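You operate a simulated robot arm through the tools that you are given. There is no shell and no other tool. Be economical: measure what you need, move in short steps, check, and stop when the job is done.

You are at the controls of a simulated two-armed robot. One attempt, no reset.

JOB
Take the red wheel and put it on the middle island bench top. Put the carton that says "bolts" from the top of the blue chest on the top of the wooden box and the carton marked "rings" on the top of the small steel table. Do these in any order. Set down upright: carton.

The check looks at the end state, three seconds after you hand in, the way a careful person would. Anything else that was tipped, shoved, dropped, spilled or broken makes it a failure.

ROBOT AND FRAMES
Two 7-joint arms with vacuum grippers on one trunk, on a base that drives. Base frame: it is fixed to the floor where the robot stands at the start and does not move with it; the origin is under the middle of the robot, x ahead of it, y to its left, z up; the surface under the hand at the start is at about z = 900. Lengths are in mm, angles in degrees, forces in N, time in s.
The left shoulder is at the start at [70, 174, 1129], the right one opposite. With the tool pointing down near the work surface each hand reaches from about 340 to 800 mm from the robot's upright axis, wherever it stands, measured 20 degrees to its own side. Places, roughly: brown carton, white carton [-2750, 3000, 1000]; middle island bench top [3000, -800, 800]; top of the small steel table [-1700, 1100, 800]; top of the wooden box [600, 0, 900]. Payload 3.5 kg a hand.
Tool frame (each hand has its own): the origin (TCP) lies in the middle of the cups' lips, and z points out of the cups. The gripper has 2 cups of 32 mm across, covering 32 by 80 mm (tool x, y); the bellows give 10 mm. With the vacuum on, a cup seals on a smooth face that it is pressed against (1 to 4 N); it does not hold porous or soft things. The pull reaches 76 N.
Orientation is that of the tool frame in the base frame, as [roll, pitch, yaw] about the fixed x, y, z axes, in that order (R = Rz(yaw) Ry(pitch) Rx(roll)). With the cups facing straight down, the tool's x points along the base's -x, its y along +y and its z along -z.

CONTROLS
- The arms move only by the tool step_arm. It takes "left_rows", "right_rows" or both (then of equal length, played together; a hand with none holds still); each is one flat list of numbers, 7 for each row, row after row: the turn, a rotation vector about the tool's x, y, z in degrees, then the shift along the tool's x, y, z in mm, then the vacuum: 1 switches it on, 0 off. In form: [rx, ry, rz, tx, ty, tz, suction, rx, ry, rz, tx, ty, tz, suction, ...]. A call has 1 to 12 rows; each row is the pose to reach, as a shift and turn from the pose commanded when the call began, along the tool's axes at that moment. A row lasts 0.2 s, in which the tool goes at most 50 mm and 8.6 degrees; a call with a longer step from one row to the next is refused whole, and so is a gripper value outside its range. Where a pose cannot be reached the arm comes as near as it can. A force on the tool above 40 N (or 10 N above the force at the start of the call, whichever is more), or a blocked arm, ends the call early, and 0.2 s more pass. The pull builds up within a second once a cup has sealed. Time passes only in rows, and 0.2 s behind the last, so rows that repeat a pose give it time. It gives the time, the measured TCP pose, the force on the tool (base axes) and the pull of the vacuum at its end, in the units of the frame above (readings bear some noise), with the torque about the TCP (base axes, N m) and any sound that the robot's microphone picked up.
- Cameras (640 x 400 px; columns grow to the right, rows downward): "scene" is now at [134.1, -24.3, 1449]; the picture's right is [-0.30, -0.95, 0.00], its down [-0.55, 0.18, -0.81] and it looks along [0.78, -0.25, -0.58] (base axes); focal length 243 px, centre (320, 200). "left" rides on the left gripper at [74, -19, -110] in its tool frame; the picture's right is [0.25, 0.97, 0.00], its down [-0.77, 0.20, -0.60] and it looks along [-0.58, 0.15, 0.80] (tool axes); focal length 218 px, centre (320, 200). "right" rides on the right gripper at [74, 19, -110] in its tool frame; the picture's right is [-0.25, 0.97, 0.00], its down [-0.77, -0.20, -0.60] and it looks along [-0.58, -0.15, 0.80] (tool axes); focal length 218 px, centre (320, 200). There is no depth. A picture from a camera that has moved, and an enlarged one, comes with that camera's place and axes in the base frame and with its lens.
- get_image(camera): a new picture of that camera. It takes no simulated time.
- slide_trunk(by): slides the trunk up (or, below 0, down) by that many mm; the arms and the scene camera ride with it, the base frame stays. It gives what a move gives, with no picture.
- base_move(legs): drives the robot by 1 to 6 legs, each [ahead, turn to the left] in mm and degrees, along the robot's own axes; the way and the turn of a leg run together, so that a leg with both is an arc; at most 1500 mm and 180 degrees a leg. The arms and the cameras ride along, it lands a little off, and it stops where it bumps. It gives what a move gives.
- turn_head(pan, tilt): turns the head with the scene camera to pan (to the left, within 86 degrees either way) and tilt (down, from -29 to 69), counted from straight ahead of the robot. It gives what a move gives.
- enlarge(camera, box): a new picture of the part [left, top, right, bottom] of that camera's present view, enlarged. It takes no simulated time.
- close_job(): hands the job in; it is judged then, once.

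Go step by step. Nothing tells you exact positions but the pictures and the camera data: compare them with the known pose of the tool, close in by small moves and look again before you grip or let go. The budget is 165 turns and 122 pictures, counting those below and the enlarged ones. Unless the task says otherwise, let go and move clear before handing in, and close with one line.

The tools are called after "Request:" by a JSON object that holds its "method" and its "body". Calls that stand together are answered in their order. step_arm: Moves the arms, as the interface text tells. Its arguments: {"type":"object","properties":{"left_rows":{"type":"array","items":{"type":"number"}},"right_rows":{"type":"array","items":{"type":"number"}}},"required":[]} The other tools are called the same way: slide_trunk (by) slides the trunk up or down; base_move (legs) drives the base; turn_head (pan, tilt) turns the head that bears the scene camera; get_image (camera) takes a picture; enlarge (camera, box) takes an enlarged picture of a part of a camera's view; close_job () hands the job in.

At the start:

```text
time: 0.0
left_tcp_pos: [643.3, 111.5, 1142.0]
left_tcp_rot: [180.0, 0.0, -180.0]
left_force: [-0.7, 0.0, 0.0]
left_moment: [-0.04, 0.01, 0.01]
left_pull: 0.0
right_tcp_pos: [506.1, -241.6, 1221.0]
right_tcp_rot: [-180.0, 0.1, 180.0]
right_force: [0.5, 0.6, 0.4]
right_moment: [0.01, 0.0, 0.0]
right_pull: 0.1
trunk travel left (down, up): [-625.0, 215.0]
robot x, y, heading: [-1.6, 1.3, -0.0]
head pan, tilt: [-17.6, 35.5]
```

scene: 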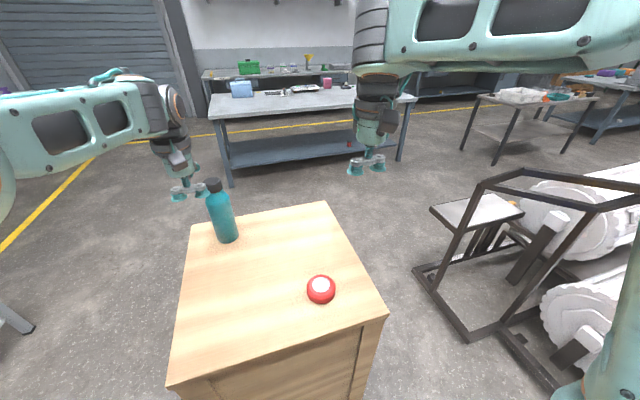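
right: 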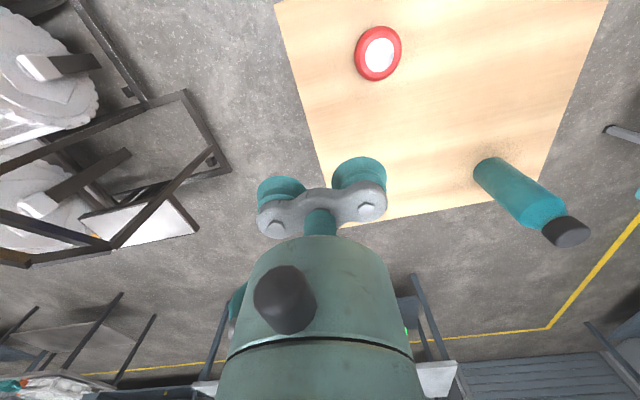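
left: 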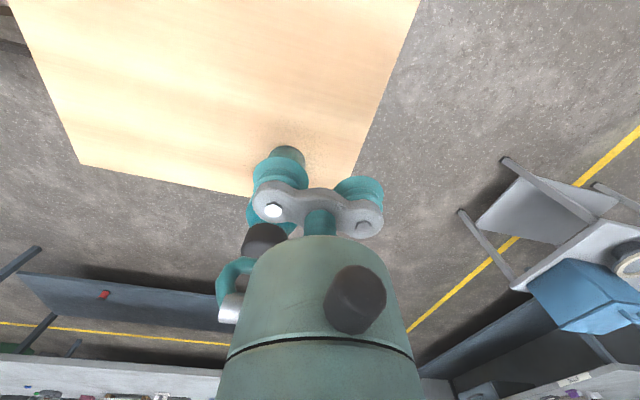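

The red wheel seems to be on the wooden box at about [486, -138, 915]. I'll look closer.

Request:
{"method": "enlarge", "body": {"camera": "scene", "box": [260, 240, 380, 315]}}

Request:
{"method": "enlarge", "body": {"camera": "right", "box": [320, 10, 440, 85]}}

Request:
{"method": "enlarge", "body": {"camera": "scene", "box": [190, 40, 430, 190]}}

```text
5.33 times, centred on (320, 278) of scene
camera zoom: at [134.1, -24.3, 1449.0], right [-0.3, -0.95, 0.0], down [-0.55, 0.18, -0.81], along [0.78, -0.25, -0.58], focal length 1297 px, centre (320, -213)
```

zoom: 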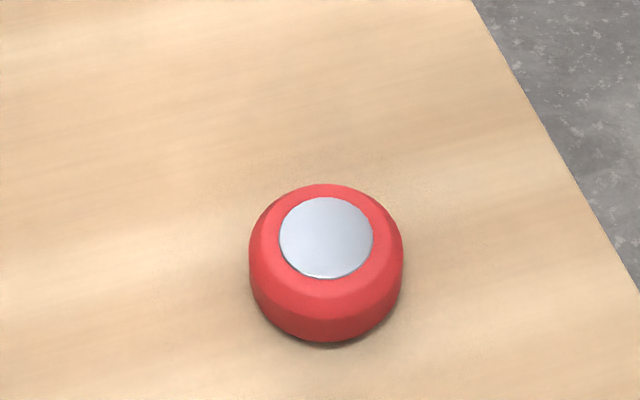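

```text
5.33 times, centred on (380, 48) of right
camera zoom: at [431.9, -221.4, 1330.6], right [0.25, 0.97, 0.0], down [0.77, -0.2, 0.6], along [0.58, -0.15, -0.8], focal length 1164 px, centre (0, 1013)
```

zoom: 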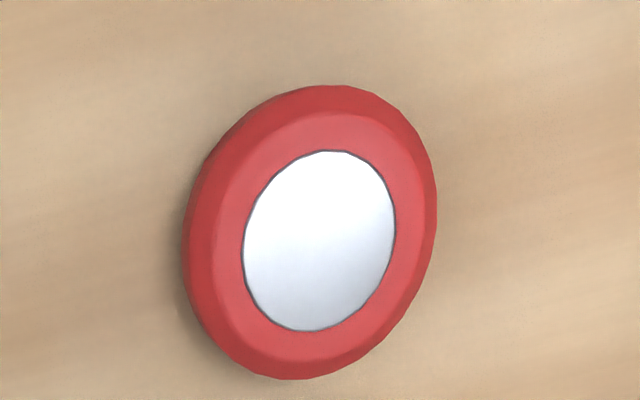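

```text
2.67 times, centred on (310, 115) of scene
camera zoom: at [134.1, -24.3, 1449.0], right [-0.3, -0.95, 0.0], down [-0.55, 0.18, -0.81], along [0.78, -0.25, -0.58], focal length 648 px, centre (347, 427)
```

zoom: 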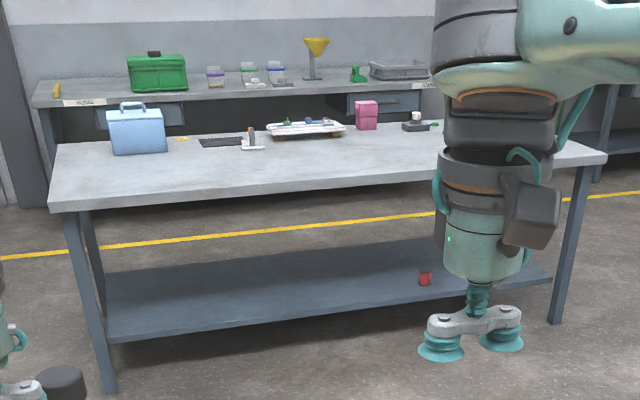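

The wheel sits with a smooth metal hub about 43 mm wide at about [479, -137, 935], with room around it. I'll bring the right hand above it so that its inner cup (tool +y) is over the hub.

Request:
{"method": "step_arm", "body": {"right_rows": [0, 0, 0, 5, 16, 44, 0, 0, 0, 0, 10, 32, 88, 0, 0, 0, 0, 15, 48, 130, 0, 0, 0, 0, 20, 64, 170, 0, 0, 0, 0, 28, 80, 205, 0, 0, 0, 0, 28, 80, 225, 0]}}

Request:
{"method": "get_image", "body": {"camera": "right"}}

Request:
{"method": "get_image", "body": {"camera": "scene"}}

```text
time: 1.4
left_tcp_pos: [643.3, 112.1, 1140.5]
left_tcp_rot: [180.0, 0.0, -180.0]
left_force: [0.2, 1.6, 0.3]
left_moment: [0.0, 0.03, -0.03]
left_pull: 0.0
right_tcp_pos: [477.3, -160.1, 995.1]
right_tcp_rot: [179.8, 0.0, -179.9]
right_force: [0.1, 1.0, 0.1]
right_moment: [0.02, 0.0, 0.03]
right_pull: 0.0
trunk travel left (down, up): [-625.0, 215.0]
robot x, y, heading: [-2.8, -0.1, -0.0]
head pan, tilt: [-17.6, 35.5]
```

```text
115 pictures are left
camera right: at [403.9, -141.2, 1105.1], right [0.25, 0.97, 0.0], down [0.77, -0.2, 0.6], along [0.58, -0.15, -0.8], focal length 218 px, centre (320, 200)
```

right: 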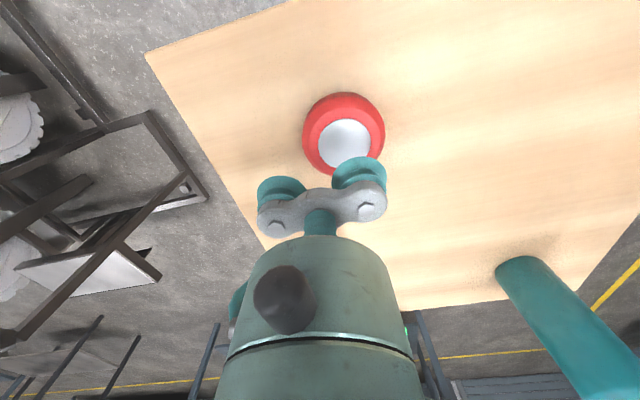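

```text
114 pictures are left
camera scene: at [134.6, -24.7, 1448.9], right [-0.3, -0.95, 0.0], down [-0.55, 0.18, -0.81], along [0.78, -0.25, -0.58], focal length 243 px, centre (320, 200)
```

scene: 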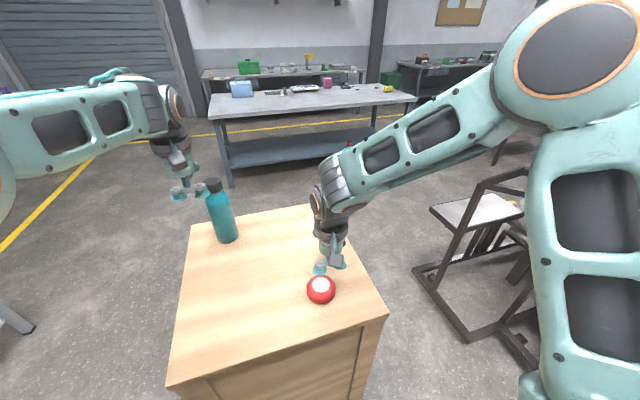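

The hub is right under the inner cup, at about [478, -139]. I'll descend with vacuum on, in small steps toward contact.

Request:
{"method": "step_arm", "body": {"right_rows": [0, 0, 0, 0, -3, 30, 0, 0, 0, 0, 0, -3, 48, 1, 0, 0, 0, 0, -3, 54, 1, 0, 0, 0, 0, -3, 59, 1]}}

Request:
{"method": "enlarge", "body": {"camera": "right", "box": [240, 70, 440, 195]}}

```text
time: 2.4
left_tcp_pos: [644.8, 110.7, 1140.9]
left_tcp_rot: [-180.0, 0.0, 180.0]
left_force: [-0.1, 0.4, -0.5]
left_moment: [0.01, 0.02, 0.02]
left_pull: 0.0
right_tcp_pos: [479.2, -162.2, 937.5]
right_tcp_rot: [-180.0, -0.1, 180.0]
right_force: [0.6, -0.4, 0.2]
right_moment: [0.55, -0.01, -0.04]
right_pull: 37.6
trunk travel left (down, up): [-625.0, 215.0]
robot x, y, heading: [-2.3, 4.4, 0.1]
head pan, tilt: [-17.6, 35.5]
```

```text
3.20 times, centred on (340, 132) of right
camera zoom: at [404.2, -144.3, 1046.3], right [0.25, 0.97, 0.0], down [0.77, -0.2, 0.6], along [0.58, -0.15, -0.8], focal length 698 px, centre (256, 416)
```

zoom: 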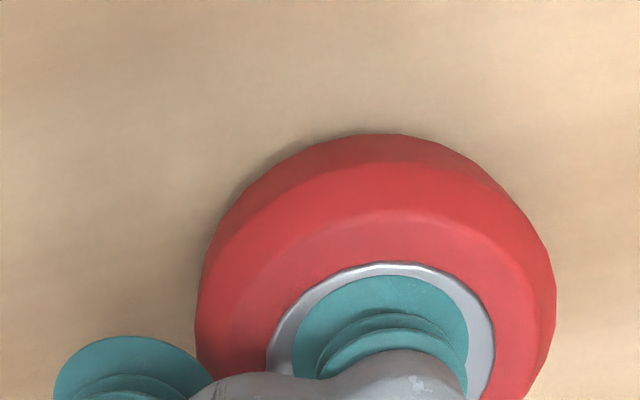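

One cup is sealed on the hub (pull 37.6 N). I'll lift and look.

Request:
{"method": "step_arm", "body": {"right_rows": [0, 0, 0, 0, 0, -10, 1, 0, 0, 0, 0, 0, -40, 1, 0, 0, 0, 0, 0, -80, 1, 0, 0, 0, 0, 0, -120, 1, 0, 0, 0, 0, 0, -160, 1, 0, 0, 0, 0, 0, -160, 1]}}

Request:
{"method": "get_image", "body": {"camera": "right"}}

Request:
{"method": "turn_head", "body": {"pan": -20, "tilt": 10}}

Request:
{"method": "get_image", "body": {"camera": "scene"}}

```text
time: 3.8
left_tcp_pos: [644.4, 109.9, 1140.7]
left_tcp_rot: [180.0, -0.1, -180.0]
left_force: [1.1, -0.9, 0.4]
left_moment: [-0.01, 0.02, 0.0]
left_pull: 0.1
right_tcp_pos: [477.7, -162.6, 1096.7]
right_tcp_rot: [-180.0, -0.1, -180.0]
right_force: [-1.1, 0.2, -1.0]
right_moment: [0.53, -0.02, 0.03]
right_pull: 38.0
trunk travel left (down, up): [-625.0, 215.0]
robot x, y, heading: [-0.7, -0.1, -0.0]
head pan, tilt: [-17.6, 35.5]
```

```text
112 pictures are left
camera right: at [404.5, -144.7, 1206.7], right [0.25, 0.97, 0.0], down [0.77, -0.2, 0.6], along [0.58, -0.15, -0.8], focal length 218 px, centre (320, 200)
```

right: 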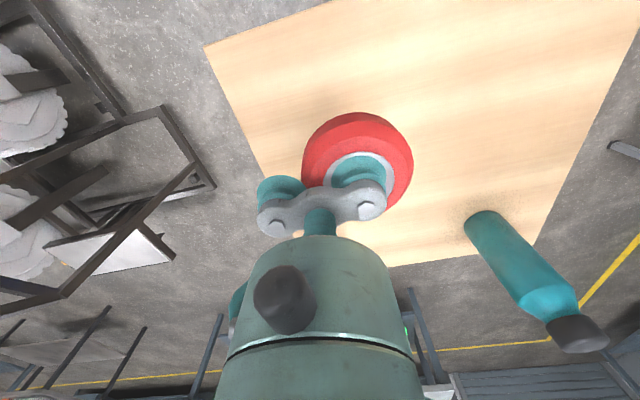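

```text
time: 4.7
left_tcp_pos: [644.3, 112.8, 1141.9]
left_tcp_rot: [-180.0, 0.0, 180.0]
left_force: [-0.1, -0.8, -0.4]
left_moment: [-0.02, -0.05, -0.03]
left_pull: 0.0
right_tcp_pos: [477.1, -163.6, 1096.6]
right_tcp_rot: [-180.0, 0.0, -180.0]
right_force: [-0.3, 0.6, -1.9]
right_moment: [0.54, -0.03, -0.01]
right_pull: 38.5
trunk travel left (down, up): [-625.0, 215.0]
robot x, y, heading: [-1.5, -3.0, -0.2]
head pan, tilt: [-20.0, 10.0]
```

```text
111 pictures are left
camera scene: at [137.7, -29.5, 1489.8], right [-0.34, -0.94, 0.0], down [-0.16, 0.06, -0.98], along [0.93, -0.34, -0.17], focal length 243 px, centre (320, 200)
```

scene: 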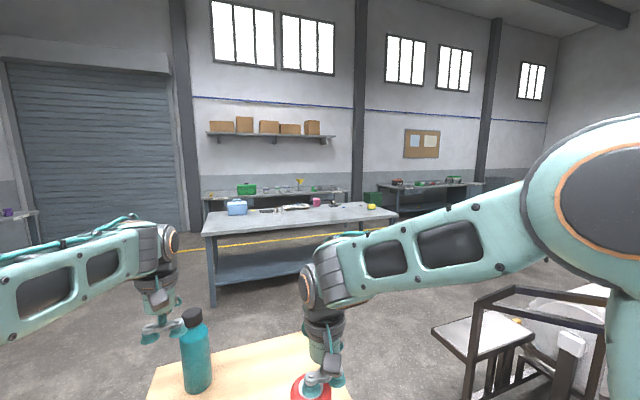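

The wheel hangs from the right hand, and the island bench is ahead, beyond the box. Before driving I need to see what's around me.

Request:
{"method": "turn_head", "body": {"pan": 65, "tilt": 35}}

Request:
{"method": "get_image", "body": {"camera": "scene"}}

Request:
{"method": "turn_head", "body": {"pan": -70, "tilt": 35}}

Request:
{"method": "get_image", "body": {"camera": "scene"}}

```text
time: 6.3
left_tcp_pos: [644.1, 110.6, 1140.8]
left_tcp_rot: [179.9, 0.1, -180.0]
left_force: [0.3, -0.4, 0.0]
left_moment: [-0.02, 0.01, 0.01]
left_pull: 0.0
right_tcp_pos: [476.9, -164.3, 1098.1]
right_tcp_rot: [179.9, 0.0, 180.0]
right_force: [-0.1, 0.4, -2.5]
right_moment: [0.54, -0.03, -0.01]
right_pull: 37.3
trunk travel left (down, up): [-625.0, 215.0]
robot x, y, heading: [-2.5, 4.3, -0.3]
head pan, tilt: [65.0, 35.0]
```

```text
110 pictures are left
camera scene: at [87.8, 82.1, 1449.8], right [0.91, -0.42, 0.0], down [-0.24, -0.52, -0.82], along [0.35, 0.74, -0.57], focal length 243 px, centre (320, 200)
```

scene: 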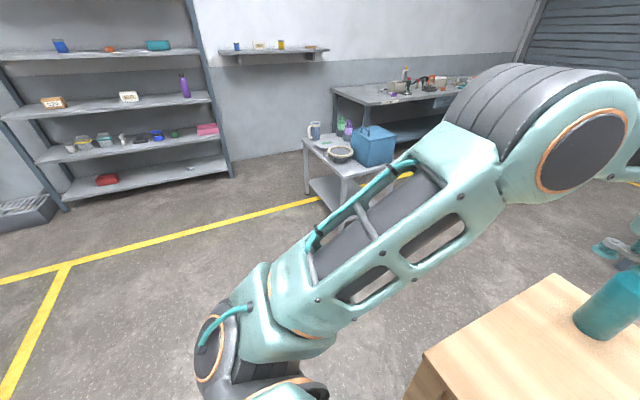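

```text
time: 8.5
left_tcp_pos: [644.2, 111.6, 1141.3]
left_tcp_rot: [179.9, 0.0, -179.9]
left_force: [0.9, 0.1, -0.8]
left_moment: [0.01, 0.0, -0.04]
left_pull: 0.1
right_tcp_pos: [476.6, -163.2, 1095.8]
right_tcp_rot: [180.0, 0.0, -180.0]
right_force: [-0.6, -0.6, -1.6]
right_moment: [0.56, 0.02, -0.01]
right_pull: 37.6
trunk travel left (down, up): [-625.0, 215.0]
robot x, y, heading: [1.8, -0.8, -0.2]
head pan, tilt: [-70.0, 35.0]
```

```text
109 pictures are left
camera scene: at [80.7, -80.4, 1449.8], right [-0.94, -0.34, 0.0], down [-0.2, 0.54, -0.82], along [0.28, -0.77, -0.57], focal length 243 px, centre (320, 200)
```

scene: 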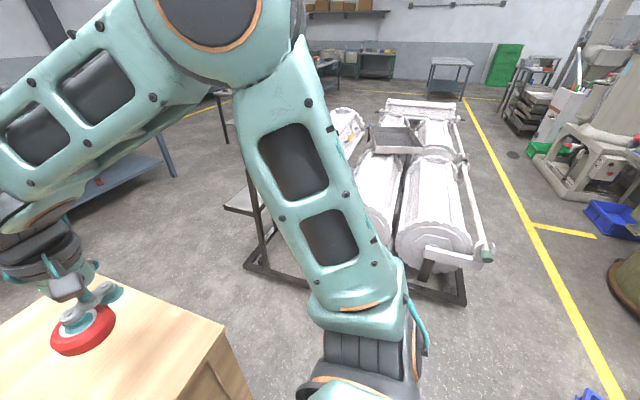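

Floor on the left is open and the box spans x 380–850, y -270–200. I'll raise the trunk to clear the bottle, back off a bit, and drive around the box's left side.

Request:
{"method": "slide_trunk", "body": {"by": 200}}

Request:
{"method": "base_move", "body": {"legs": [[-150, 0], [0, 90], [800, 0], [0, -90]]}}

Request:
{"method": "turn_head", "body": {"pan": 0, "tilt": 35}}

Request:
{"method": "get_image", "body": {"camera": "scene"}}

```text
time: 10.6
left_tcp_pos: [644.0, 110.4, 1340.5]
left_tcp_rot: [-180.0, 0.0, 179.9]
left_force: [-1.1, -0.4, 0.1]
left_moment: [0.03, -0.02, 0.02]
left_pull: 0.1
right_tcp_pos: [477.3, -162.9, 1298.6]
right_tcp_rot: [180.0, -0.1, -179.9]
right_force: [-0.3, 0.3, -1.4]
right_moment: [0.53, 0.0, 0.01]
right_pull: 38.1
trunk travel left (down, up): [-825.0, 15.0]
robot x, y, heading: [-1.1, -2.1, -0.1]
head pan, tilt: [-70.0, 35.0]
```

```text
time: 23.6
left_tcp_pos: [484.9, 924.4, 1341.2]
left_tcp_rot: [179.9, 0.0, -179.3]
left_force: [0.5, -0.1, -0.1]
left_moment: [-0.02, 0.0, 0.03]
left_pull: 0.1
right_tcp_pos: [321.9, 648.6, 1296.2]
right_tcp_rot: [-179.9, 0.0, -179.4]
right_force: [-0.5, 0.1, -1.9]
right_moment: [0.52, 0.0, -0.01]
right_pull: 38.0
trunk travel left (down, up): [-825.0, 15.0]
robot x, y, heading: [-155.2, 802.4, 0.5]
head pan, tilt: [-70.0, 35.0]
```

```text
time: 25.0
left_tcp_pos: [484.3, 923.1, 1340.9]
left_tcp_rot: [-180.0, 0.0, -179.4]
left_force: [0.2, 0.3, -0.2]
left_moment: [-0.01, -0.04, -0.02]
left_pull: 0.1
right_tcp_pos: [321.1, 648.7, 1296.5]
right_tcp_rot: [-180.0, 0.0, -179.4]
right_force: [0.1, 0.5, -2.4]
right_moment: [0.53, -0.02, -0.01]
right_pull: 38.4
trunk travel left (down, up): [-825.0, 15.0]
robot x, y, heading: [-155.8, 806.5, 0.7]
head pan, tilt: [0.0, 35.0]
```

```text
108 pictures are left
camera scene: at [-18.9, 809.5, 1649.8], right [0.01, -1.0, 0.0], down [-0.57, -0.01, -0.82], along [0.82, 0.01, -0.57], focal length 243 px, centre (320, 200)
```

scene: 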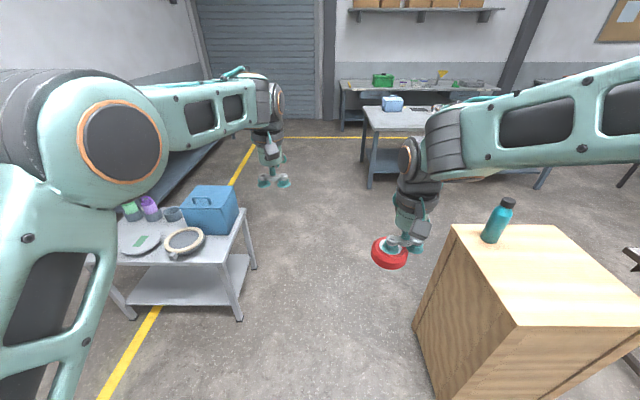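

Way ahead is clear, with the cart on the left at y > 1390. I'll drive past the box and toward the island bench.

Request:
{"method": "base_move", "body": {"legs": [[1300, 0], [0, -60], [1300, 0], [0, 60]]}}

Request:
{"method": "get_image", "body": {"camera": "scene"}}

```text
time: 42.9
left_tcp_pos: [2460.8, -168.4, 1340.7]
left_tcp_rot: [-180.0, 0.0, -179.3]
left_force: [-0.2, 0.1, 0.1]
left_moment: [0.02, 0.0, -0.01]
left_pull: 0.1
right_tcp_pos: [2298.4, -444.6, 1296.6]
right_tcp_rot: [179.9, 0.1, -179.3]
right_force: [-0.6, 0.1, -1.6]
right_moment: [0.52, -0.02, 0.01]
right_pull: 37.7
trunk travel left (down, up): [-825.0, 15.0]
robot x, y, heading: [1820.7, -291.0, 0.6]
head pan, tilt: [0.0, 35.0]
```

```text
107 pictures are left
camera scene: at [1957.8, -283.9, 1649.8], right [0.01, -1.0, 0.0], down [-0.57, -0.01, -0.82], along [0.82, 0.01, -0.57], focal length 243 px, centre (320, 200)
```

scene: 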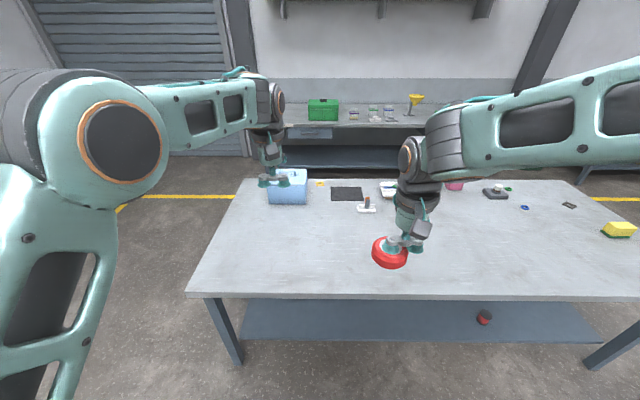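

The bench front edge is at x≈2530 and its front half is clear. I'll close in and lower the trunk.

Request:
{"method": "base_move", "body": {"legs": [[280, 0]]}}

Request:
{"method": "slide_trunk", "body": {"by": -280}}

Request:
{"method": "step_arm", "body": {"right_rows": [0, 0, 0, -40, 0, 20, 1, 0, 0, 0, -80, 0, 40, 1, 0, 0, 0, -110, 0, 70, 1, 0, 0, 0, -140, 0, 100, 1, 0, 0, 0, -150, 0, 110, 1]}}

Request:
{"method": "get_image", "body": {"camera": "scene"}}

Request:
{"method": "get_image", "body": {"camera": "right"}}

```text
time: 44.9
left_tcp_pos: [2735.7, -163.4, 1342.7]
left_tcp_rot: [180.0, 0.1, -179.2]
left_force: [0.5, -0.1, -1.0]
left_moment: [0.0, -0.02, 0.03]
left_pull: 0.1
right_tcp_pos: [2575.1, -439.9, 1297.5]
right_tcp_rot: [-179.9, 0.1, -179.2]
right_force: [0.0, -0.1, -1.4]
right_moment: [0.51, 0.01, 0.01]
right_pull: 38.1
trunk travel left (down, up): [-825.0, 15.0]
robot x, y, heading: [2099.5, -287.9, 0.7]
head pan, tilt: [0.0, 35.0]
```

```text
time: 47.7
left_tcp_pos: [2738.7, -163.2, 1060.0]
left_tcp_rot: [179.9, 0.0, -179.2]
left_force: [0.2, -0.6, -0.6]
left_moment: [0.0, -0.02, -0.01]
left_pull: 0.0
right_tcp_pos: [2576.5, -440.0, 1016.5]
right_tcp_rot: [-180.0, 0.0, -179.2]
right_force: [0.4, 1.3, -1.5]
right_moment: [0.5, 0.02, -0.01]
right_pull: 37.7
trunk travel left (down, up): [-545.0, 295.0]
robot x, y, heading: [2098.0, -283.5, 0.8]
head pan, tilt: [0.0, 35.0]
```

```text
time: 48.9
left_tcp_pos: [2736.9, -162.1, 1061.1]
left_tcp_rot: [180.0, 0.1, -179.2]
left_force: [-0.8, 0.9, 0.4]
left_moment: [-0.01, -0.01, 0.01]
left_pull: 0.0
right_tcp_pos: [2725.1, -437.0, 908.1]
right_tcp_rot: [180.0, 0.0, -179.2]
right_force: [-0.1, 0.6, -1.5]
right_moment: [0.58, 0.02, -0.02]
right_pull: 38.0
trunk travel left (down, up): [-545.0, 295.0]
robot x, y, heading: [2092.8, -285.2, 1.0]
head pan, tilt: [0.0, 35.0]
```

```text
106 pictures are left
camera scene: at [2234.8, -279.1, 1369.9], right [0.01, -1.0, 0.0], down [-0.57, -0.01, -0.82], along [0.82, 0.01, -0.57], focal length 243 px, centre (320, 200)
```

scene: 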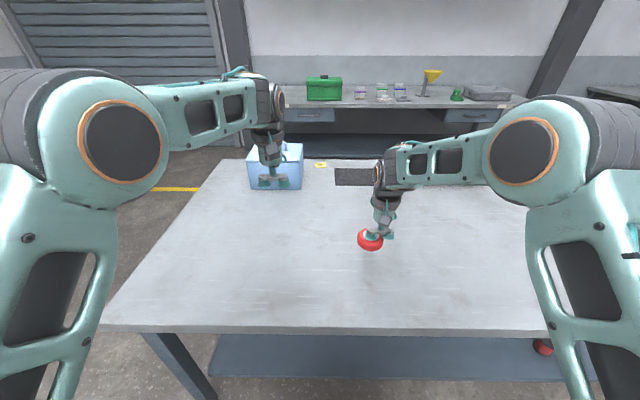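

```text
105 pictures are left
camera right: at [2652.0, -419.4, 1017.1], right [0.24, 0.97, 0.0], down [0.77, -0.19, 0.6], along [0.59, -0.14, -0.8], focal length 218 px, centre (320, 200)
```

right: 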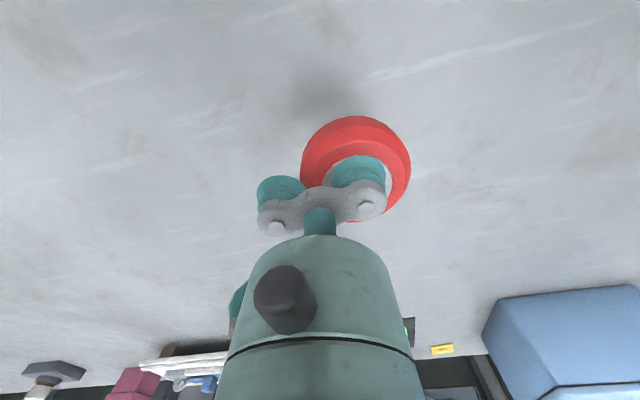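

The wheel is above clear bench, about 200 mm in from the front edge. I'll lower it gently.

Request:
{"method": "step_arm", "body": {"right_rows": [0, 0, 0, 0, 0, 25, 1, 0, 0, 0, 0, 0, 45, 1, 0, 0, 0, 0, 0, 52, 1, 0, 0, 0, 0, 0, 57, 1]}}

Request:
{"method": "enlarge", "body": {"camera": "right", "box": [240, 70, 440, 195]}}

```text
time: 49.9
left_tcp_pos: [2739.1, -162.7, 1061.3]
left_tcp_rot: [180.0, 0.1, -179.3]
left_force: [-0.9, -0.1, -0.3]
left_moment: [0.03, 0.02, -0.02]
left_pull: 0.0
right_tcp_pos: [2724.7, -438.8, 849.2]
right_tcp_rot: [180.0, 0.0, -179.1]
right_force: [-0.8, 0.8, -0.5]
right_moment: [0.49, 0.01, 0.02]
right_pull: 37.5
trunk travel left (down, up): [-545.0, 295.0]
robot x, y, heading: [2097.0, -282.0, 0.9]
head pan, tilt: [0.0, 35.0]
```

```text
3.20 times, centred on (340, 132) of right
camera zoom: at [2652.2, -420.0, 959.2], right [0.24, 0.97, 0.0], down [0.77, -0.19, 0.6], along [0.59, -0.14, -0.8], focal length 698 px, centre (256, 416)
```

zoom: 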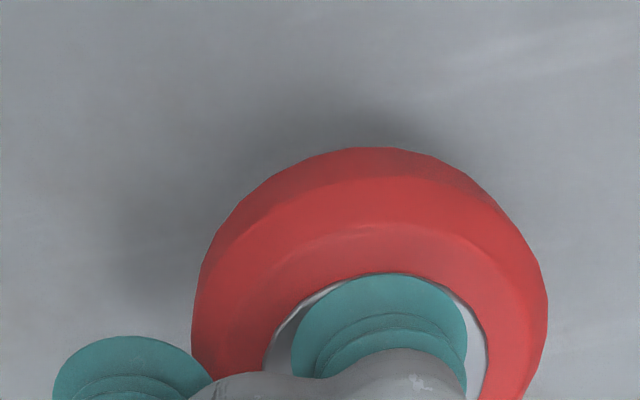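

There is still a small gap, shown by the shadow offset. I'll continue down in small steps.

Request:
{"method": "step_arm", "body": {"right_rows": [0, 0, 0, 0, 0, 3, 1, 0, 0, 0, 0, 0, 6, 1, 0, 0, 0, 0, 0, 9, 1, 0, 0, 0, 0, 0, 11, 1]}}

Request:
{"method": "enlarge", "body": {"camera": "right", "box": [240, 70, 440, 195]}}

```text
time: 50.9
left_tcp_pos: [2738.5, -163.9, 1061.1]
left_tcp_rot: [-179.9, 0.0, -179.2]
left_force: [-0.8, -0.3, -0.8]
left_moment: [-0.03, -0.02, -0.02]
left_pull: 0.0
right_tcp_pos: [2726.8, -437.7, 838.3]
right_tcp_rot: [-179.9, -0.1, -179.2]
right_force: [0.1, 0.0, -1.7]
right_moment: [0.52, 0.01, 0.0]
right_pull: 37.8
trunk travel left (down, up): [-545.0, 295.0]
robot x, y, heading: [2098.1, -285.8, 0.9]
head pan, tilt: [0.0, 35.0]
```

```text
3.20 times, centred on (340, 132) of right
camera zoom: at [2652.5, -420.1, 948.5], right [0.24, 0.97, 0.0], down [0.77, -0.19, 0.6], along [0.59, -0.14, -0.8], focal length 698 px, centre (256, 416)
```

zoom: 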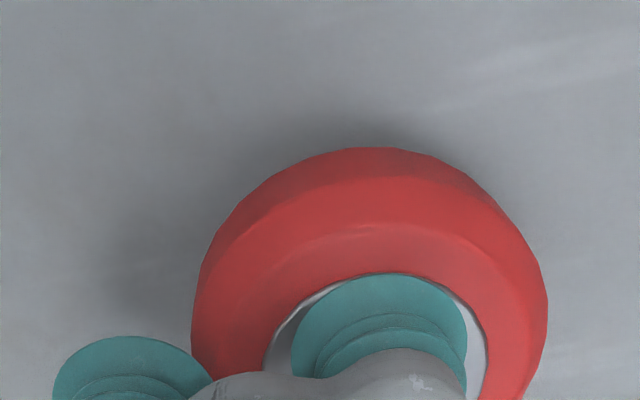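

Not in contact yet; I'll keep going down.

Request:
{"method": "step_arm", "body": {"right_rows": [0, 0, 0, 0, 0, 3, 1, 0, 0, 0, 0, 0, 6, 1, 0, 0, 0, 0, 0, 9, 1, 0, 0, 0, 0, 0, 11, 1]}}

Request:
{"method": "enlarge", "body": {"camera": "right", "box": [240, 70, 440, 195]}}

```text
time: 51.9
left_tcp_pos: [2737.6, -163.2, 1063.1]
left_tcp_rot: [-180.0, 0.1, -179.2]
left_force: [0.5, -0.4, 0.5]
left_moment: [0.02, 0.01, -0.02]
left_pull: 0.0
right_tcp_pos: [2725.9, -437.4, 830.5]
right_tcp_rot: [-180.0, 0.4, -179.3]
right_force: [6.7, -6.3, 28.1]
right_moment: [1.04, 0.05, -0.2]
right_pull: 37.5
trunk travel left (down, up): [-545.0, 295.0]
robot x, y, heading: [2097.0, -286.6, 0.6]
head pan, tilt: [0.0, 35.0]
```

```text
3.20 times, centred on (340, 132) of right
camera zoom: at [2651.4, -420.8, 940.3], right [0.24, 0.97, 0.0], down [0.77, -0.19, 0.61], along [0.59, -0.15, -0.79], focal length 698 px, centre (256, 416)
```

zoom: 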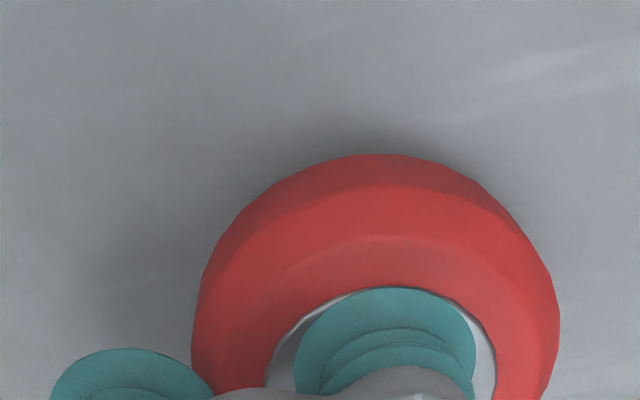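

Contact (28 N). I'll release the vacuum, ease off and lift.

Request:
{"method": "step_arm", "body": {"right_rows": [0, 0, 0, 0, 0, -3, 1, 0, 0, 0, 0, 0, -3, 0, 0, 0, 0, 0, 0, -3, 0, 0, 0, 0, 0, 0, -3, 0, 0, 0, 0, 0, 0, -3, 0, 0, 0, 0, 0, 0, -8, 0, 0, 0, 0, 0, 0, -20, 0, 0, 0, 0, 0, 0, -60, 0, 0, 0, 0, 0, 0, -100, 0, 0, 0, 0, 0, 0, -140, 0]}}

Request:
{"method": "get_image", "body": {"camera": "scene"}}

```text
time: 54.1
left_tcp_pos: [2737.7, -162.7, 1060.8]
left_tcp_rot: [-180.0, 0.0, -179.2]
left_force: [0.9, 0.0, 0.0]
left_moment: [0.02, -0.01, 0.0]
left_pull: 0.1
right_tcp_pos: [2725.6, -436.7, 969.7]
right_tcp_rot: [180.0, 0.0, -179.2]
right_force: [-0.7, 0.3, 0.5]
right_moment: [-0.03, -0.02, -0.03]
right_pull: 0.2
trunk travel left (down, up): [-545.0, 295.0]
robot x, y, heading: [2098.3, -284.9, 0.8]
head pan, tilt: [0.0, 35.0]
```

```text
101 pictures are left
camera scene: at [2234.1, -278.8, 1369.9], right [0.01, -1.0, 0.0], down [-0.57, -0.01, -0.82], along [0.82, 0.01, -0.57], focal length 243 px, centre (320, 200)
```

scene: 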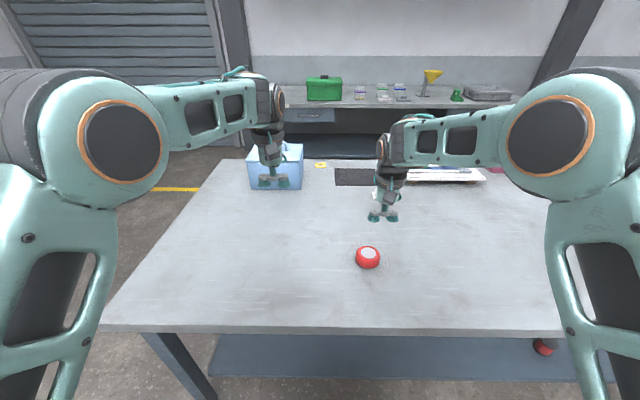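

The wheel stands on the island bench. I'll raise up, back off, and retrace my way past the box, then look toward the chest.

Request:
{"method": "slide_trunk", "body": {"by": 280}}

Request:
{"method": "base_move", "body": {"legs": [[-250, 0], [0, 120], [1330, 0], [0, 60], [1000, 0]]}}

Request:
{"method": "turn_head", "body": {"pan": 0, "tilt": 20}}

Request:
{"method": "get_image", "body": {"camera": "scene"}}

```text
time: 56.9
left_tcp_pos: [2738.1, -163.1, 1340.7]
left_tcp_rot: [180.0, 0.0, -179.1]
left_force: [-0.3, -0.3, -0.2]
left_moment: [-0.02, 0.03, 0.02]
left_pull: 0.0
right_tcp_pos: [2726.4, -437.6, 1248.2]
right_tcp_rot: [180.0, 0.0, -179.2]
right_force: [-0.6, 0.0, -0.2]
right_moment: [-0.01, -0.02, 0.01]
right_pull: 0.0
trunk travel left (down, up): [-825.0, 15.0]
robot x, y, heading: [2096.5, -283.9, 0.7]
head pan, tilt: [0.0, 35.0]
```

```text
time: 77.4
left_tcp_pos: [-470.4, 726.6, 1342.4]
left_tcp_rot: [-180.0, -0.1, 0.4]
left_force: [-1.0, 0.3, -0.4]
left_moment: [0.01, 0.03, -0.05]
left_pull: 0.0
right_tcp_pos: [-457.2, 1000.8, 1247.8]
right_tcp_rot: [180.0, -0.1, 0.5]
right_force: [0.0, 0.7, -0.8]
right_moment: [0.02, 0.0, 0.01]
right_pull: 0.1
trunk travel left (down, up): [-825.0, 15.0]
robot x, y, heading: [172.0, 844.8, -179.5]
head pan, tilt: [0.0, 35.0]
```

```text
time: 78.2
left_tcp_pos: [-471.3, 725.8, 1340.5]
left_tcp_rot: [180.0, 0.0, 0.5]
left_force: [-0.3, 0.3, -0.2]
left_moment: [0.0, 0.03, 0.01]
left_pull: 0.1
right_tcp_pos: [-456.9, 1000.9, 1247.6]
right_tcp_rot: [-180.0, 0.0, 0.5]
right_force: [0.4, -0.6, 0.5]
right_moment: [-0.02, -0.01, 0.04]
right_pull: 0.1
trunk travel left (down, up): [-825.0, 15.0]
robot x, y, heading: [168.1, 842.7, -179.4]
head pan, tilt: [0.0, 20.0]
```

```text
100 pictures are left
camera scene: at [27.2, 844.6, 1673.5], right [-0.01, 1.0, 0.0], down [0.34, 0.0, -0.94], along [-0.94, -0.01, -0.34], focal length 243 px, centre (320, 200)
```

scene: 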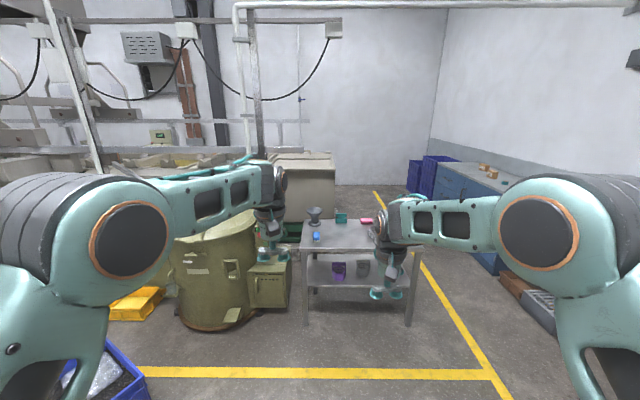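

Request:
{"method": "enlarge", "body": {"camera": "scene", "box": [400, 140, 560, 240]}}

Request:
{"method": "enlarge", "body": {"camera": "scene", "box": [270, 190, 430, 290]}}

```text
4.00 times, centred on (480, 190) of scene
camera zoom: at [27.2, 844.6, 1673.5], right [-0.01, 1.0, 0.0], down [0.34, 0.0, -0.94], along [-0.94, -0.01, -0.34], focal length 973 px, centre (-320, 240)
```

zoom: 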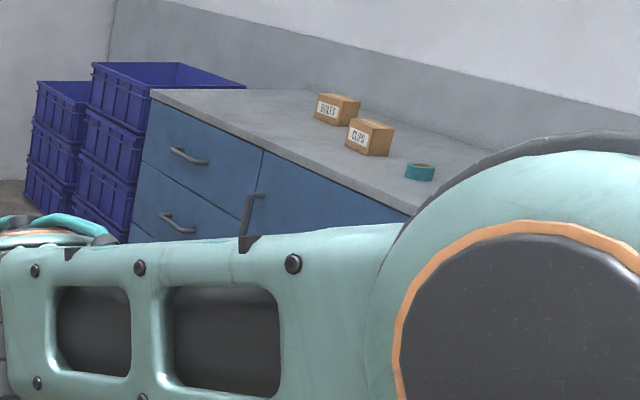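

```text
4.00 times, centred on (350, 240) of scene
camera zoom: at [27.2, 844.6, 1673.5], right [-0.01, 1.0, 0.0], down [0.34, 0.0, -0.94], along [-0.94, -0.01, -0.34], focal length 973 px, centre (200, 40)
```

zoom: 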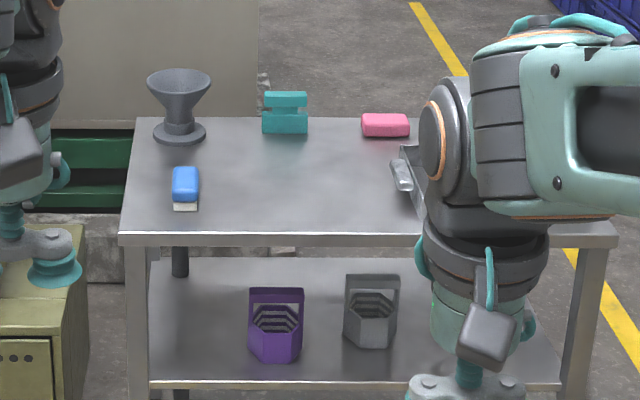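

The blue chest stands by the far wall with cartons on it ("CLIPS" and likely "BOLTS" seen), and the steel table is at about x -1530…-2300, y 760…1560. I'll drive between them and look closer.

Request:
{"method": "base_move", "body": {"legs": [[0, -49], [1450, 0], [100, 0], [0, 46]]}}

Request:
{"method": "turn_head", "body": {"pan": -30, "tilt": 20}}

Request:
{"method": "get_image", "body": {"camera": "scene"}}

Request:
{"method": "turn_head", "body": {"pan": -80, "tilt": 15}}

Request:
{"method": "get_image", "body": {"camera": "scene"}}

```text
time: 90.4
left_tcp_pos: [-1496.8, 1927.0, 1341.0]
left_tcp_rot: [-180.0, 0.0, -2.9]
left_force: [-0.7, 1.1, -0.5]
left_moment: [0.02, 0.01, -0.04]
left_pull: 0.1
right_tcp_pos: [-1467.3, 2200.5, 1249.2]
right_tcp_rot: [-180.0, 0.0, -2.9]
right_force: [-0.6, 0.1, -0.1]
right_moment: [0.03, 0.02, 0.0]
right_pull: 0.1
trunk travel left (down, up): [-825.0, 15.0]
robot x, y, heading: [-849.6, 2005.3, 176.8]
head pan, tilt: [0.0, 20.0]
```

```text
time: 91.4
left_tcp_pos: [-1497.8, 1927.1, 1341.0]
left_tcp_rot: [179.9, 0.0, -2.9]
left_force: [-1.0, 0.3, 0.1]
left_moment: [-0.04, 0.02, 0.0]
left_pull: 0.1
right_tcp_pos: [-1467.4, 2199.4, 1247.3]
right_tcp_rot: [-179.9, 0.0, -2.9]
right_force: [0.1, 0.2, -0.8]
right_moment: [0.0, 0.0, -0.03]
right_pull: 0.0
trunk travel left (down, up): [-825.0, 15.0]
robot x, y, heading: [-847.3, 2005.2, 177.0]
head pan, tilt: [-30.0, 20.0]
```

```text
97 pictures are left
camera scene: at [-978.5, 2061.9, 1673.6], right [0.54, 0.84, 0.0], down [0.29, -0.19, -0.94], along [-0.79, 0.51, -0.34], focal length 243 px, centre (320, 200)
```

scene: 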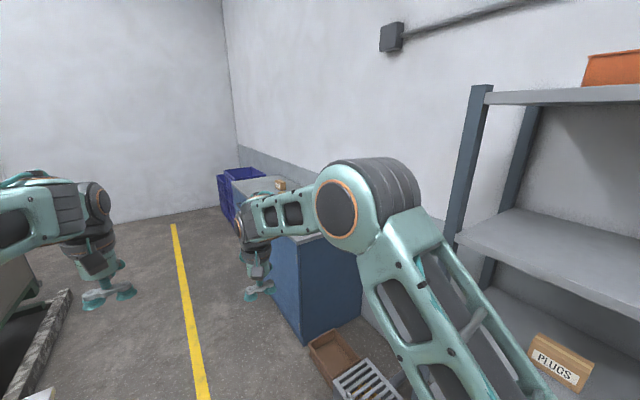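

```text
time: 92.5
left_tcp_pos: [-1498.0, 1928.2, 1341.6]
left_tcp_rot: [-180.0, 0.0, -2.8]
left_force: [0.3, -0.4, 0.4]
left_moment: [0.02, -0.02, 0.0]
left_pull: 0.0
right_tcp_pos: [-1467.8, 2200.1, 1247.7]
right_tcp_rot: [179.9, 0.1, -2.9]
right_force: [0.2, -0.2, -0.4]
right_moment: [-0.02, -0.02, 0.02]
right_pull: 0.0
trunk travel left (down, up): [-825.0, 15.0]
robot x, y, heading: [-846.7, 2007.4, 177.3]
head pan, tilt: [-80.0, 15.0]
```

```text
96 pictures are left
camera scene: at [-911.8, 2104.0, 1681.8], right [0.99, 0.12, 0.0], down [0.03, -0.26, -0.97], along [-0.12, 0.96, -0.26], focal length 243 px, centre (320, 200)
```

scene: 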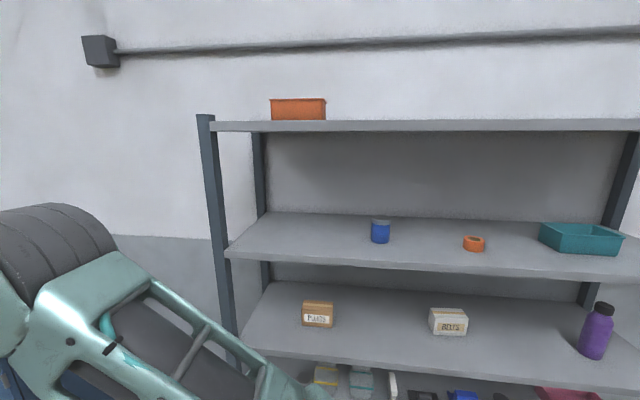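

The shelf cartons read PLUGS and BELTS, so not mine. The chest starts at x≈-2244 with its front at y≈2695; I'll drive in front of it and face it.

Request:
{"method": "base_move", "body": {"legs": [[1400, 0], [500, 0], [0, -87]]}}

Request:
{"method": "turn_head", "body": {"pan": 0, "tilt": 30}}

Request:
{"method": "get_image", "body": {"camera": "scene"}}

```text
time: 105.8
left_tcp_pos: [-2867.9, 2740.2, 1341.9]
left_tcp_rot: [-179.9, 0.0, -89.5]
left_force: [0.3, -1.1, -0.8]
left_moment: [-0.04, -0.01, -0.01]
left_pull: 0.1
right_tcp_pos: [-2592.2, 2725.6, 1247.5]
right_tcp_rot: [179.9, -0.1, -89.5]
right_force: [-0.1, -0.1, -0.4]
right_moment: [0.01, -0.01, -0.02]
right_pull: 0.2
trunk travel left (down, up): [-825.0, 15.0]
robot x, y, heading: [-2753.0, 2099.2, 90.5]
head pan, tilt: [-80.0, 15.0]
```

```text
time: 107.3
left_tcp_pos: [-2866.2, 2740.7, 1341.2]
left_tcp_rot: [180.0, -0.1, -89.5]
left_force: [0.6, 0.6, 0.4]
left_moment: [0.01, 0.0, 0.01]
left_pull: 0.0
right_tcp_pos: [-2592.0, 2726.6, 1247.7]
right_tcp_rot: [179.9, 0.1, -89.3]
right_force: [0.2, 0.0, 0.9]
right_moment: [0.01, 0.0, 0.0]
right_pull: 0.1
trunk travel left (down, up): [-825.0, 15.0]
robot x, y, heading: [-2751.2, 2094.8, 90.5]
head pan, tilt: [0.0, 30.0]
```

```text
95 pictures are left
camera scene: at [-2750.8, 2240.6, 1657.6], right [1.0, 0.01, 0.0], down [0.0, -0.5, -0.87], along [-0.01, 0.87, -0.5], focal length 243 px, centre (320, 200)
```

scene: 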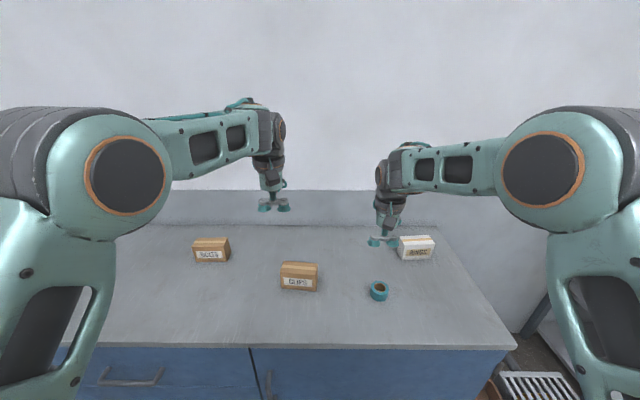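

Request:
{"method": "enlarge", "body": {"camera": "scene", "box": [170, 210, 330, 310]}}

Request:
{"method": "enlarge", "body": {"camera": "scene", "box": [340, 210, 500, 310]}}

```text
4.00 times, centred on (250, 260) of scene
camera zoom: at [-2750.8, 2240.6, 1657.6], right [1.0, 0.01, 0.0], down [0.0, -0.5, -0.87], along [-0.01, 0.87, -0.5], focal length 973 px, centre (600, -40)
```

zoom: 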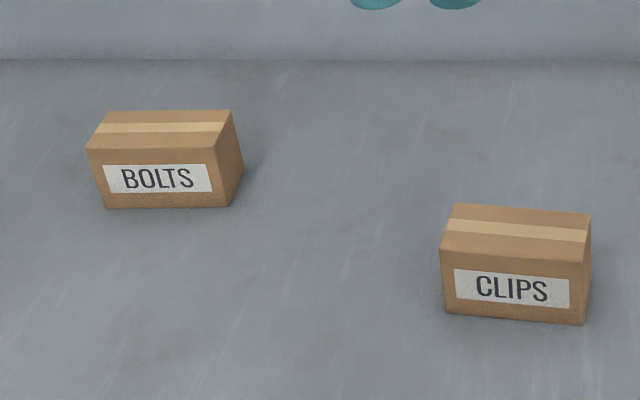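

```text
4.00 times, centred on (420, 260) of scene
camera zoom: at [-2750.8, 2240.6, 1657.6], right [1.0, 0.01, 0.0], down [0.0, -0.5, -0.87], along [-0.01, 0.87, -0.5], focal length 973 px, centre (-80, -40)
```

zoom: 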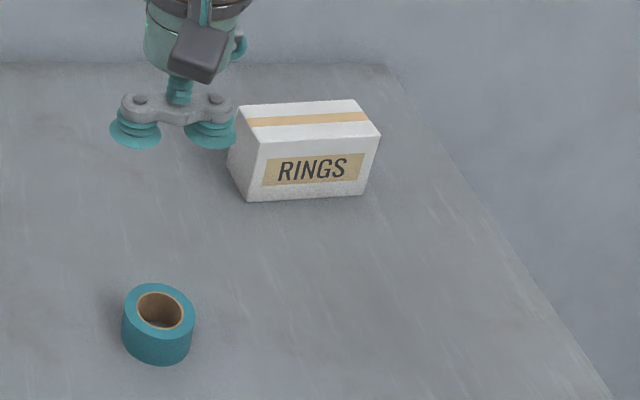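

BOLTS (brown) is on the left, RINGS (white) on the right; CLIPS stays. I'll use the hand cameras to triangulate.

Request:
{"method": "get_image", "body": {"camera": "left"}}

Request:
{"method": "get_image", "body": {"camera": "right"}}

```text
92 pictures are left
camera left: at [-2847.3, 2666.5, 1451.5], right [-0.97, -0.26, 0.0], down [-0.21, 0.77, 0.6], along [-0.16, 0.58, -0.8], focal length 218 px, centre (320, 200)
```

left: 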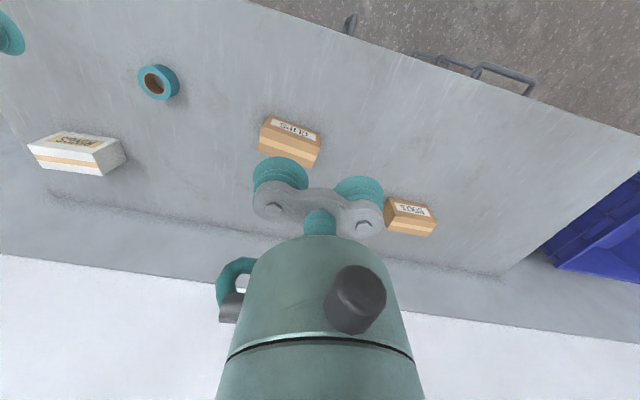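

```text
91 pictures are left
camera right: at [-2611.2, 2651.7, 1357.5], right [-0.97, 0.24, 0.0], down [0.19, 0.77, 0.6], along [0.15, 0.59, -0.8], focal length 218 px, centre (320, 200)
```

right: 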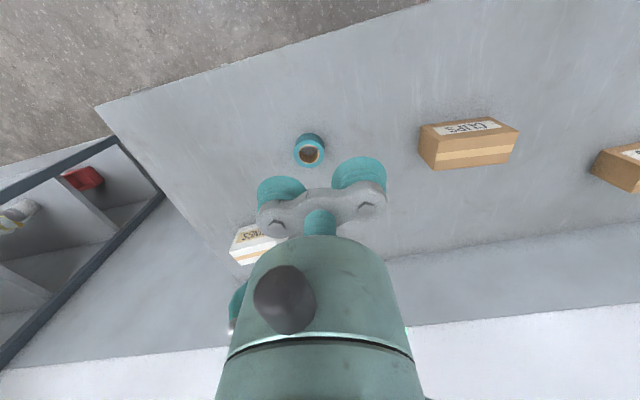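

Triangulated: BOLTS top centre about [-3194, 2987, 1025], RINGS about [-2365, 3024, 1025]; the chest front is at y≈2626. I'll shift left and close in so the left hand reaches BOLTS.

Request:
{"method": "base_move", "body": {"legs": [[0, 89.5], [180, 0], [0, -90], [150, 0]]}}

Request:
{"method": "turn_head", "body": {"pan": 15, "tilt": 40}}

Request:
{"method": "get_image", "body": {"camera": "scene"}}

Request:
{"method": "get_image", "body": {"camera": "left"}}

```text
time: 117.4
left_tcp_pos: [-3050.7, 2884.1, 1343.2]
left_tcp_rot: [-180.0, 0.0, -89.3]
left_force: [0.2, -0.2, -0.1]
left_moment: [-0.01, 0.05, 0.0]
left_pull: 0.1
right_tcp_pos: [-2777.1, 2871.2, 1249.9]
right_tcp_rot: [-180.0, 0.2, -89.3]
right_force: [0.1, -0.4, 0.0]
right_moment: [0.01, 0.03, -0.01]
right_pull: 0.0
trunk travel left (down, up): [-825.0, 15.0]
robot x, y, heading: [-2932.6, 2243.7, 90.9]
head pan, tilt: [0.0, 30.0]
```

```text
time: 118.2
left_tcp_pos: [-3052.3, 2887.7, 1341.4]
left_tcp_rot: [179.9, 0.1, -89.3]
left_force: [-0.1, -0.9, -0.2]
left_moment: [-0.03, 0.04, -0.02]
left_pull: 0.0
right_tcp_pos: [-2777.9, 2874.3, 1247.6]
right_tcp_rot: [179.9, 0.0, -89.4]
right_force: [0.1, -0.3, -0.2]
right_moment: [-0.02, 0.02, -0.02]
right_pull: 0.2
trunk travel left (down, up): [-825.0, 15.0]
robot x, y, heading: [-2935.3, 2243.0, 90.5]
head pan, tilt: [15.0, 40.0]
```

```text
90 pictures are left
camera scene: at [-2956.0, 2380.1, 1642.2], right [0.96, 0.27, 0.0], down [0.17, -0.62, -0.77], along [-0.21, 0.74, -0.64], focal length 243 px, centre (320, 200)
```

scene: 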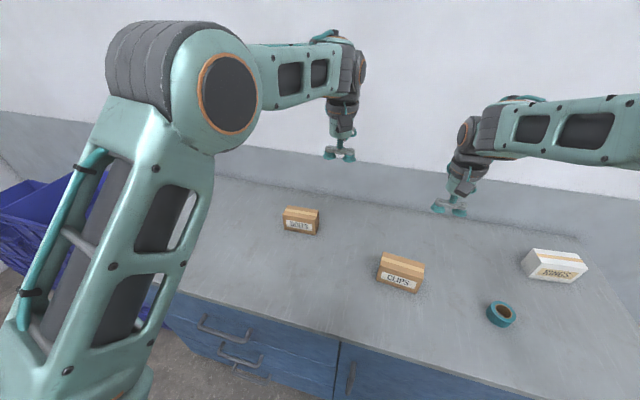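

```text
89 pictures are left
camera left: at [-3031.5, 2814.2, 1451.1], right [-0.96, -0.26, 0.0], down [-0.21, 0.77, 0.6], along [-0.16, 0.58, -0.8], focal length 218 px, centre (320, 200)
```

left: 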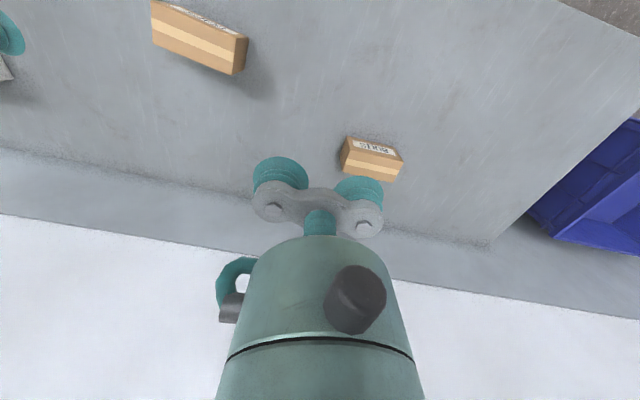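

BOLTS top centre refined to about [-3198, 2988, 1025], within the left hand's reach. I'll move the left hand to hover above it.

Request:
{"method": "step_arm", "body": {"left_rows": [0, 0, 0, -15, 21, 34, 0, 0, 0, 0, -30, 42, 68, 0, 0, 0, 0, -45, 63, 102, 0, 0, 0, 0, -60, 84, 136, 0, 0, 0, 0, -75, 105, 170, 0, 0, 0, 0, -90, 126, 204, 0, 0, 0, 0, -100, 146, 240, 0]}}

Request:
{"method": "get_image", "body": {"camera": "left"}}

Request:
{"method": "enlarge", "body": {"camera": "scene", "box": [220, 140, 380, 240]}}

```text
time: 119.8
left_tcp_pos: [-3199.2, 2986.3, 1101.5]
left_tcp_rot: [-180.0, 0.0, -89.4]
left_force: [-0.9, 0.9, -0.1]
left_moment: [0.02, 0.0, 0.02]
left_pull: 0.0
right_tcp_pos: [-2779.2, 2874.0, 1248.1]
right_tcp_rot: [180.0, -0.1, -89.3]
right_force: [1.1, -0.2, -0.1]
right_moment: [-0.03, -0.02, -0.02]
right_pull: 0.1
trunk travel left (down, up): [-825.0, 15.0]
robot x, y, heading: [-2929.5, 2246.2, 90.9]
head pan, tilt: [15.0, 40.0]
```

```text
88 pictures are left
camera left: at [-3179.7, 2913.8, 1211.1], right [-0.96, -0.26, 0.0], down [-0.21, 0.77, 0.6], along [-0.16, 0.58, -0.8], focal length 218 px, centre (320, 200)
```

left: 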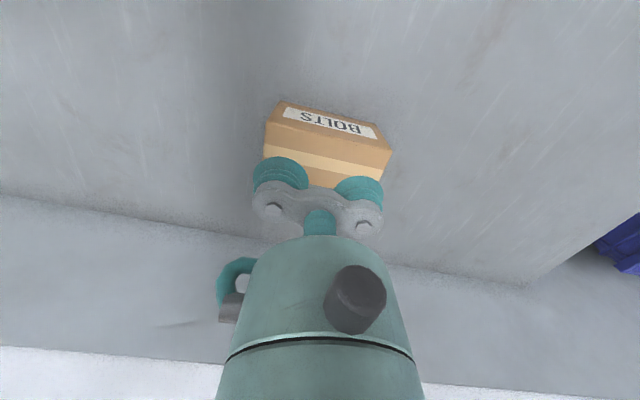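

```text
4.00 times, centred on (300, 190) of scene
camera zoom: at [-2958.2, 2380.9, 1642.1], right [0.96, 0.27, 0.0], down [0.18, -0.62, -0.77], along [-0.21, 0.74, -0.64], focal length 973 px, centre (400, 240)
```

zoom: 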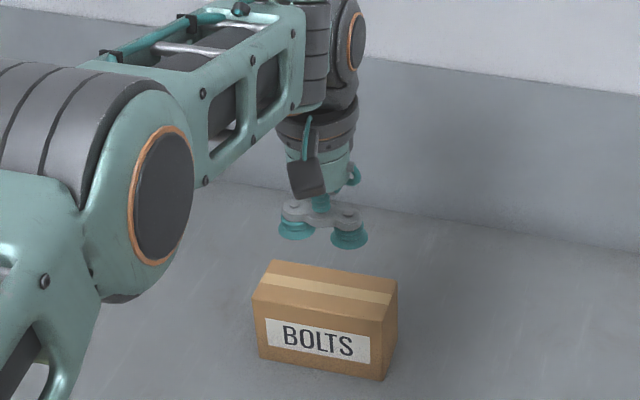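

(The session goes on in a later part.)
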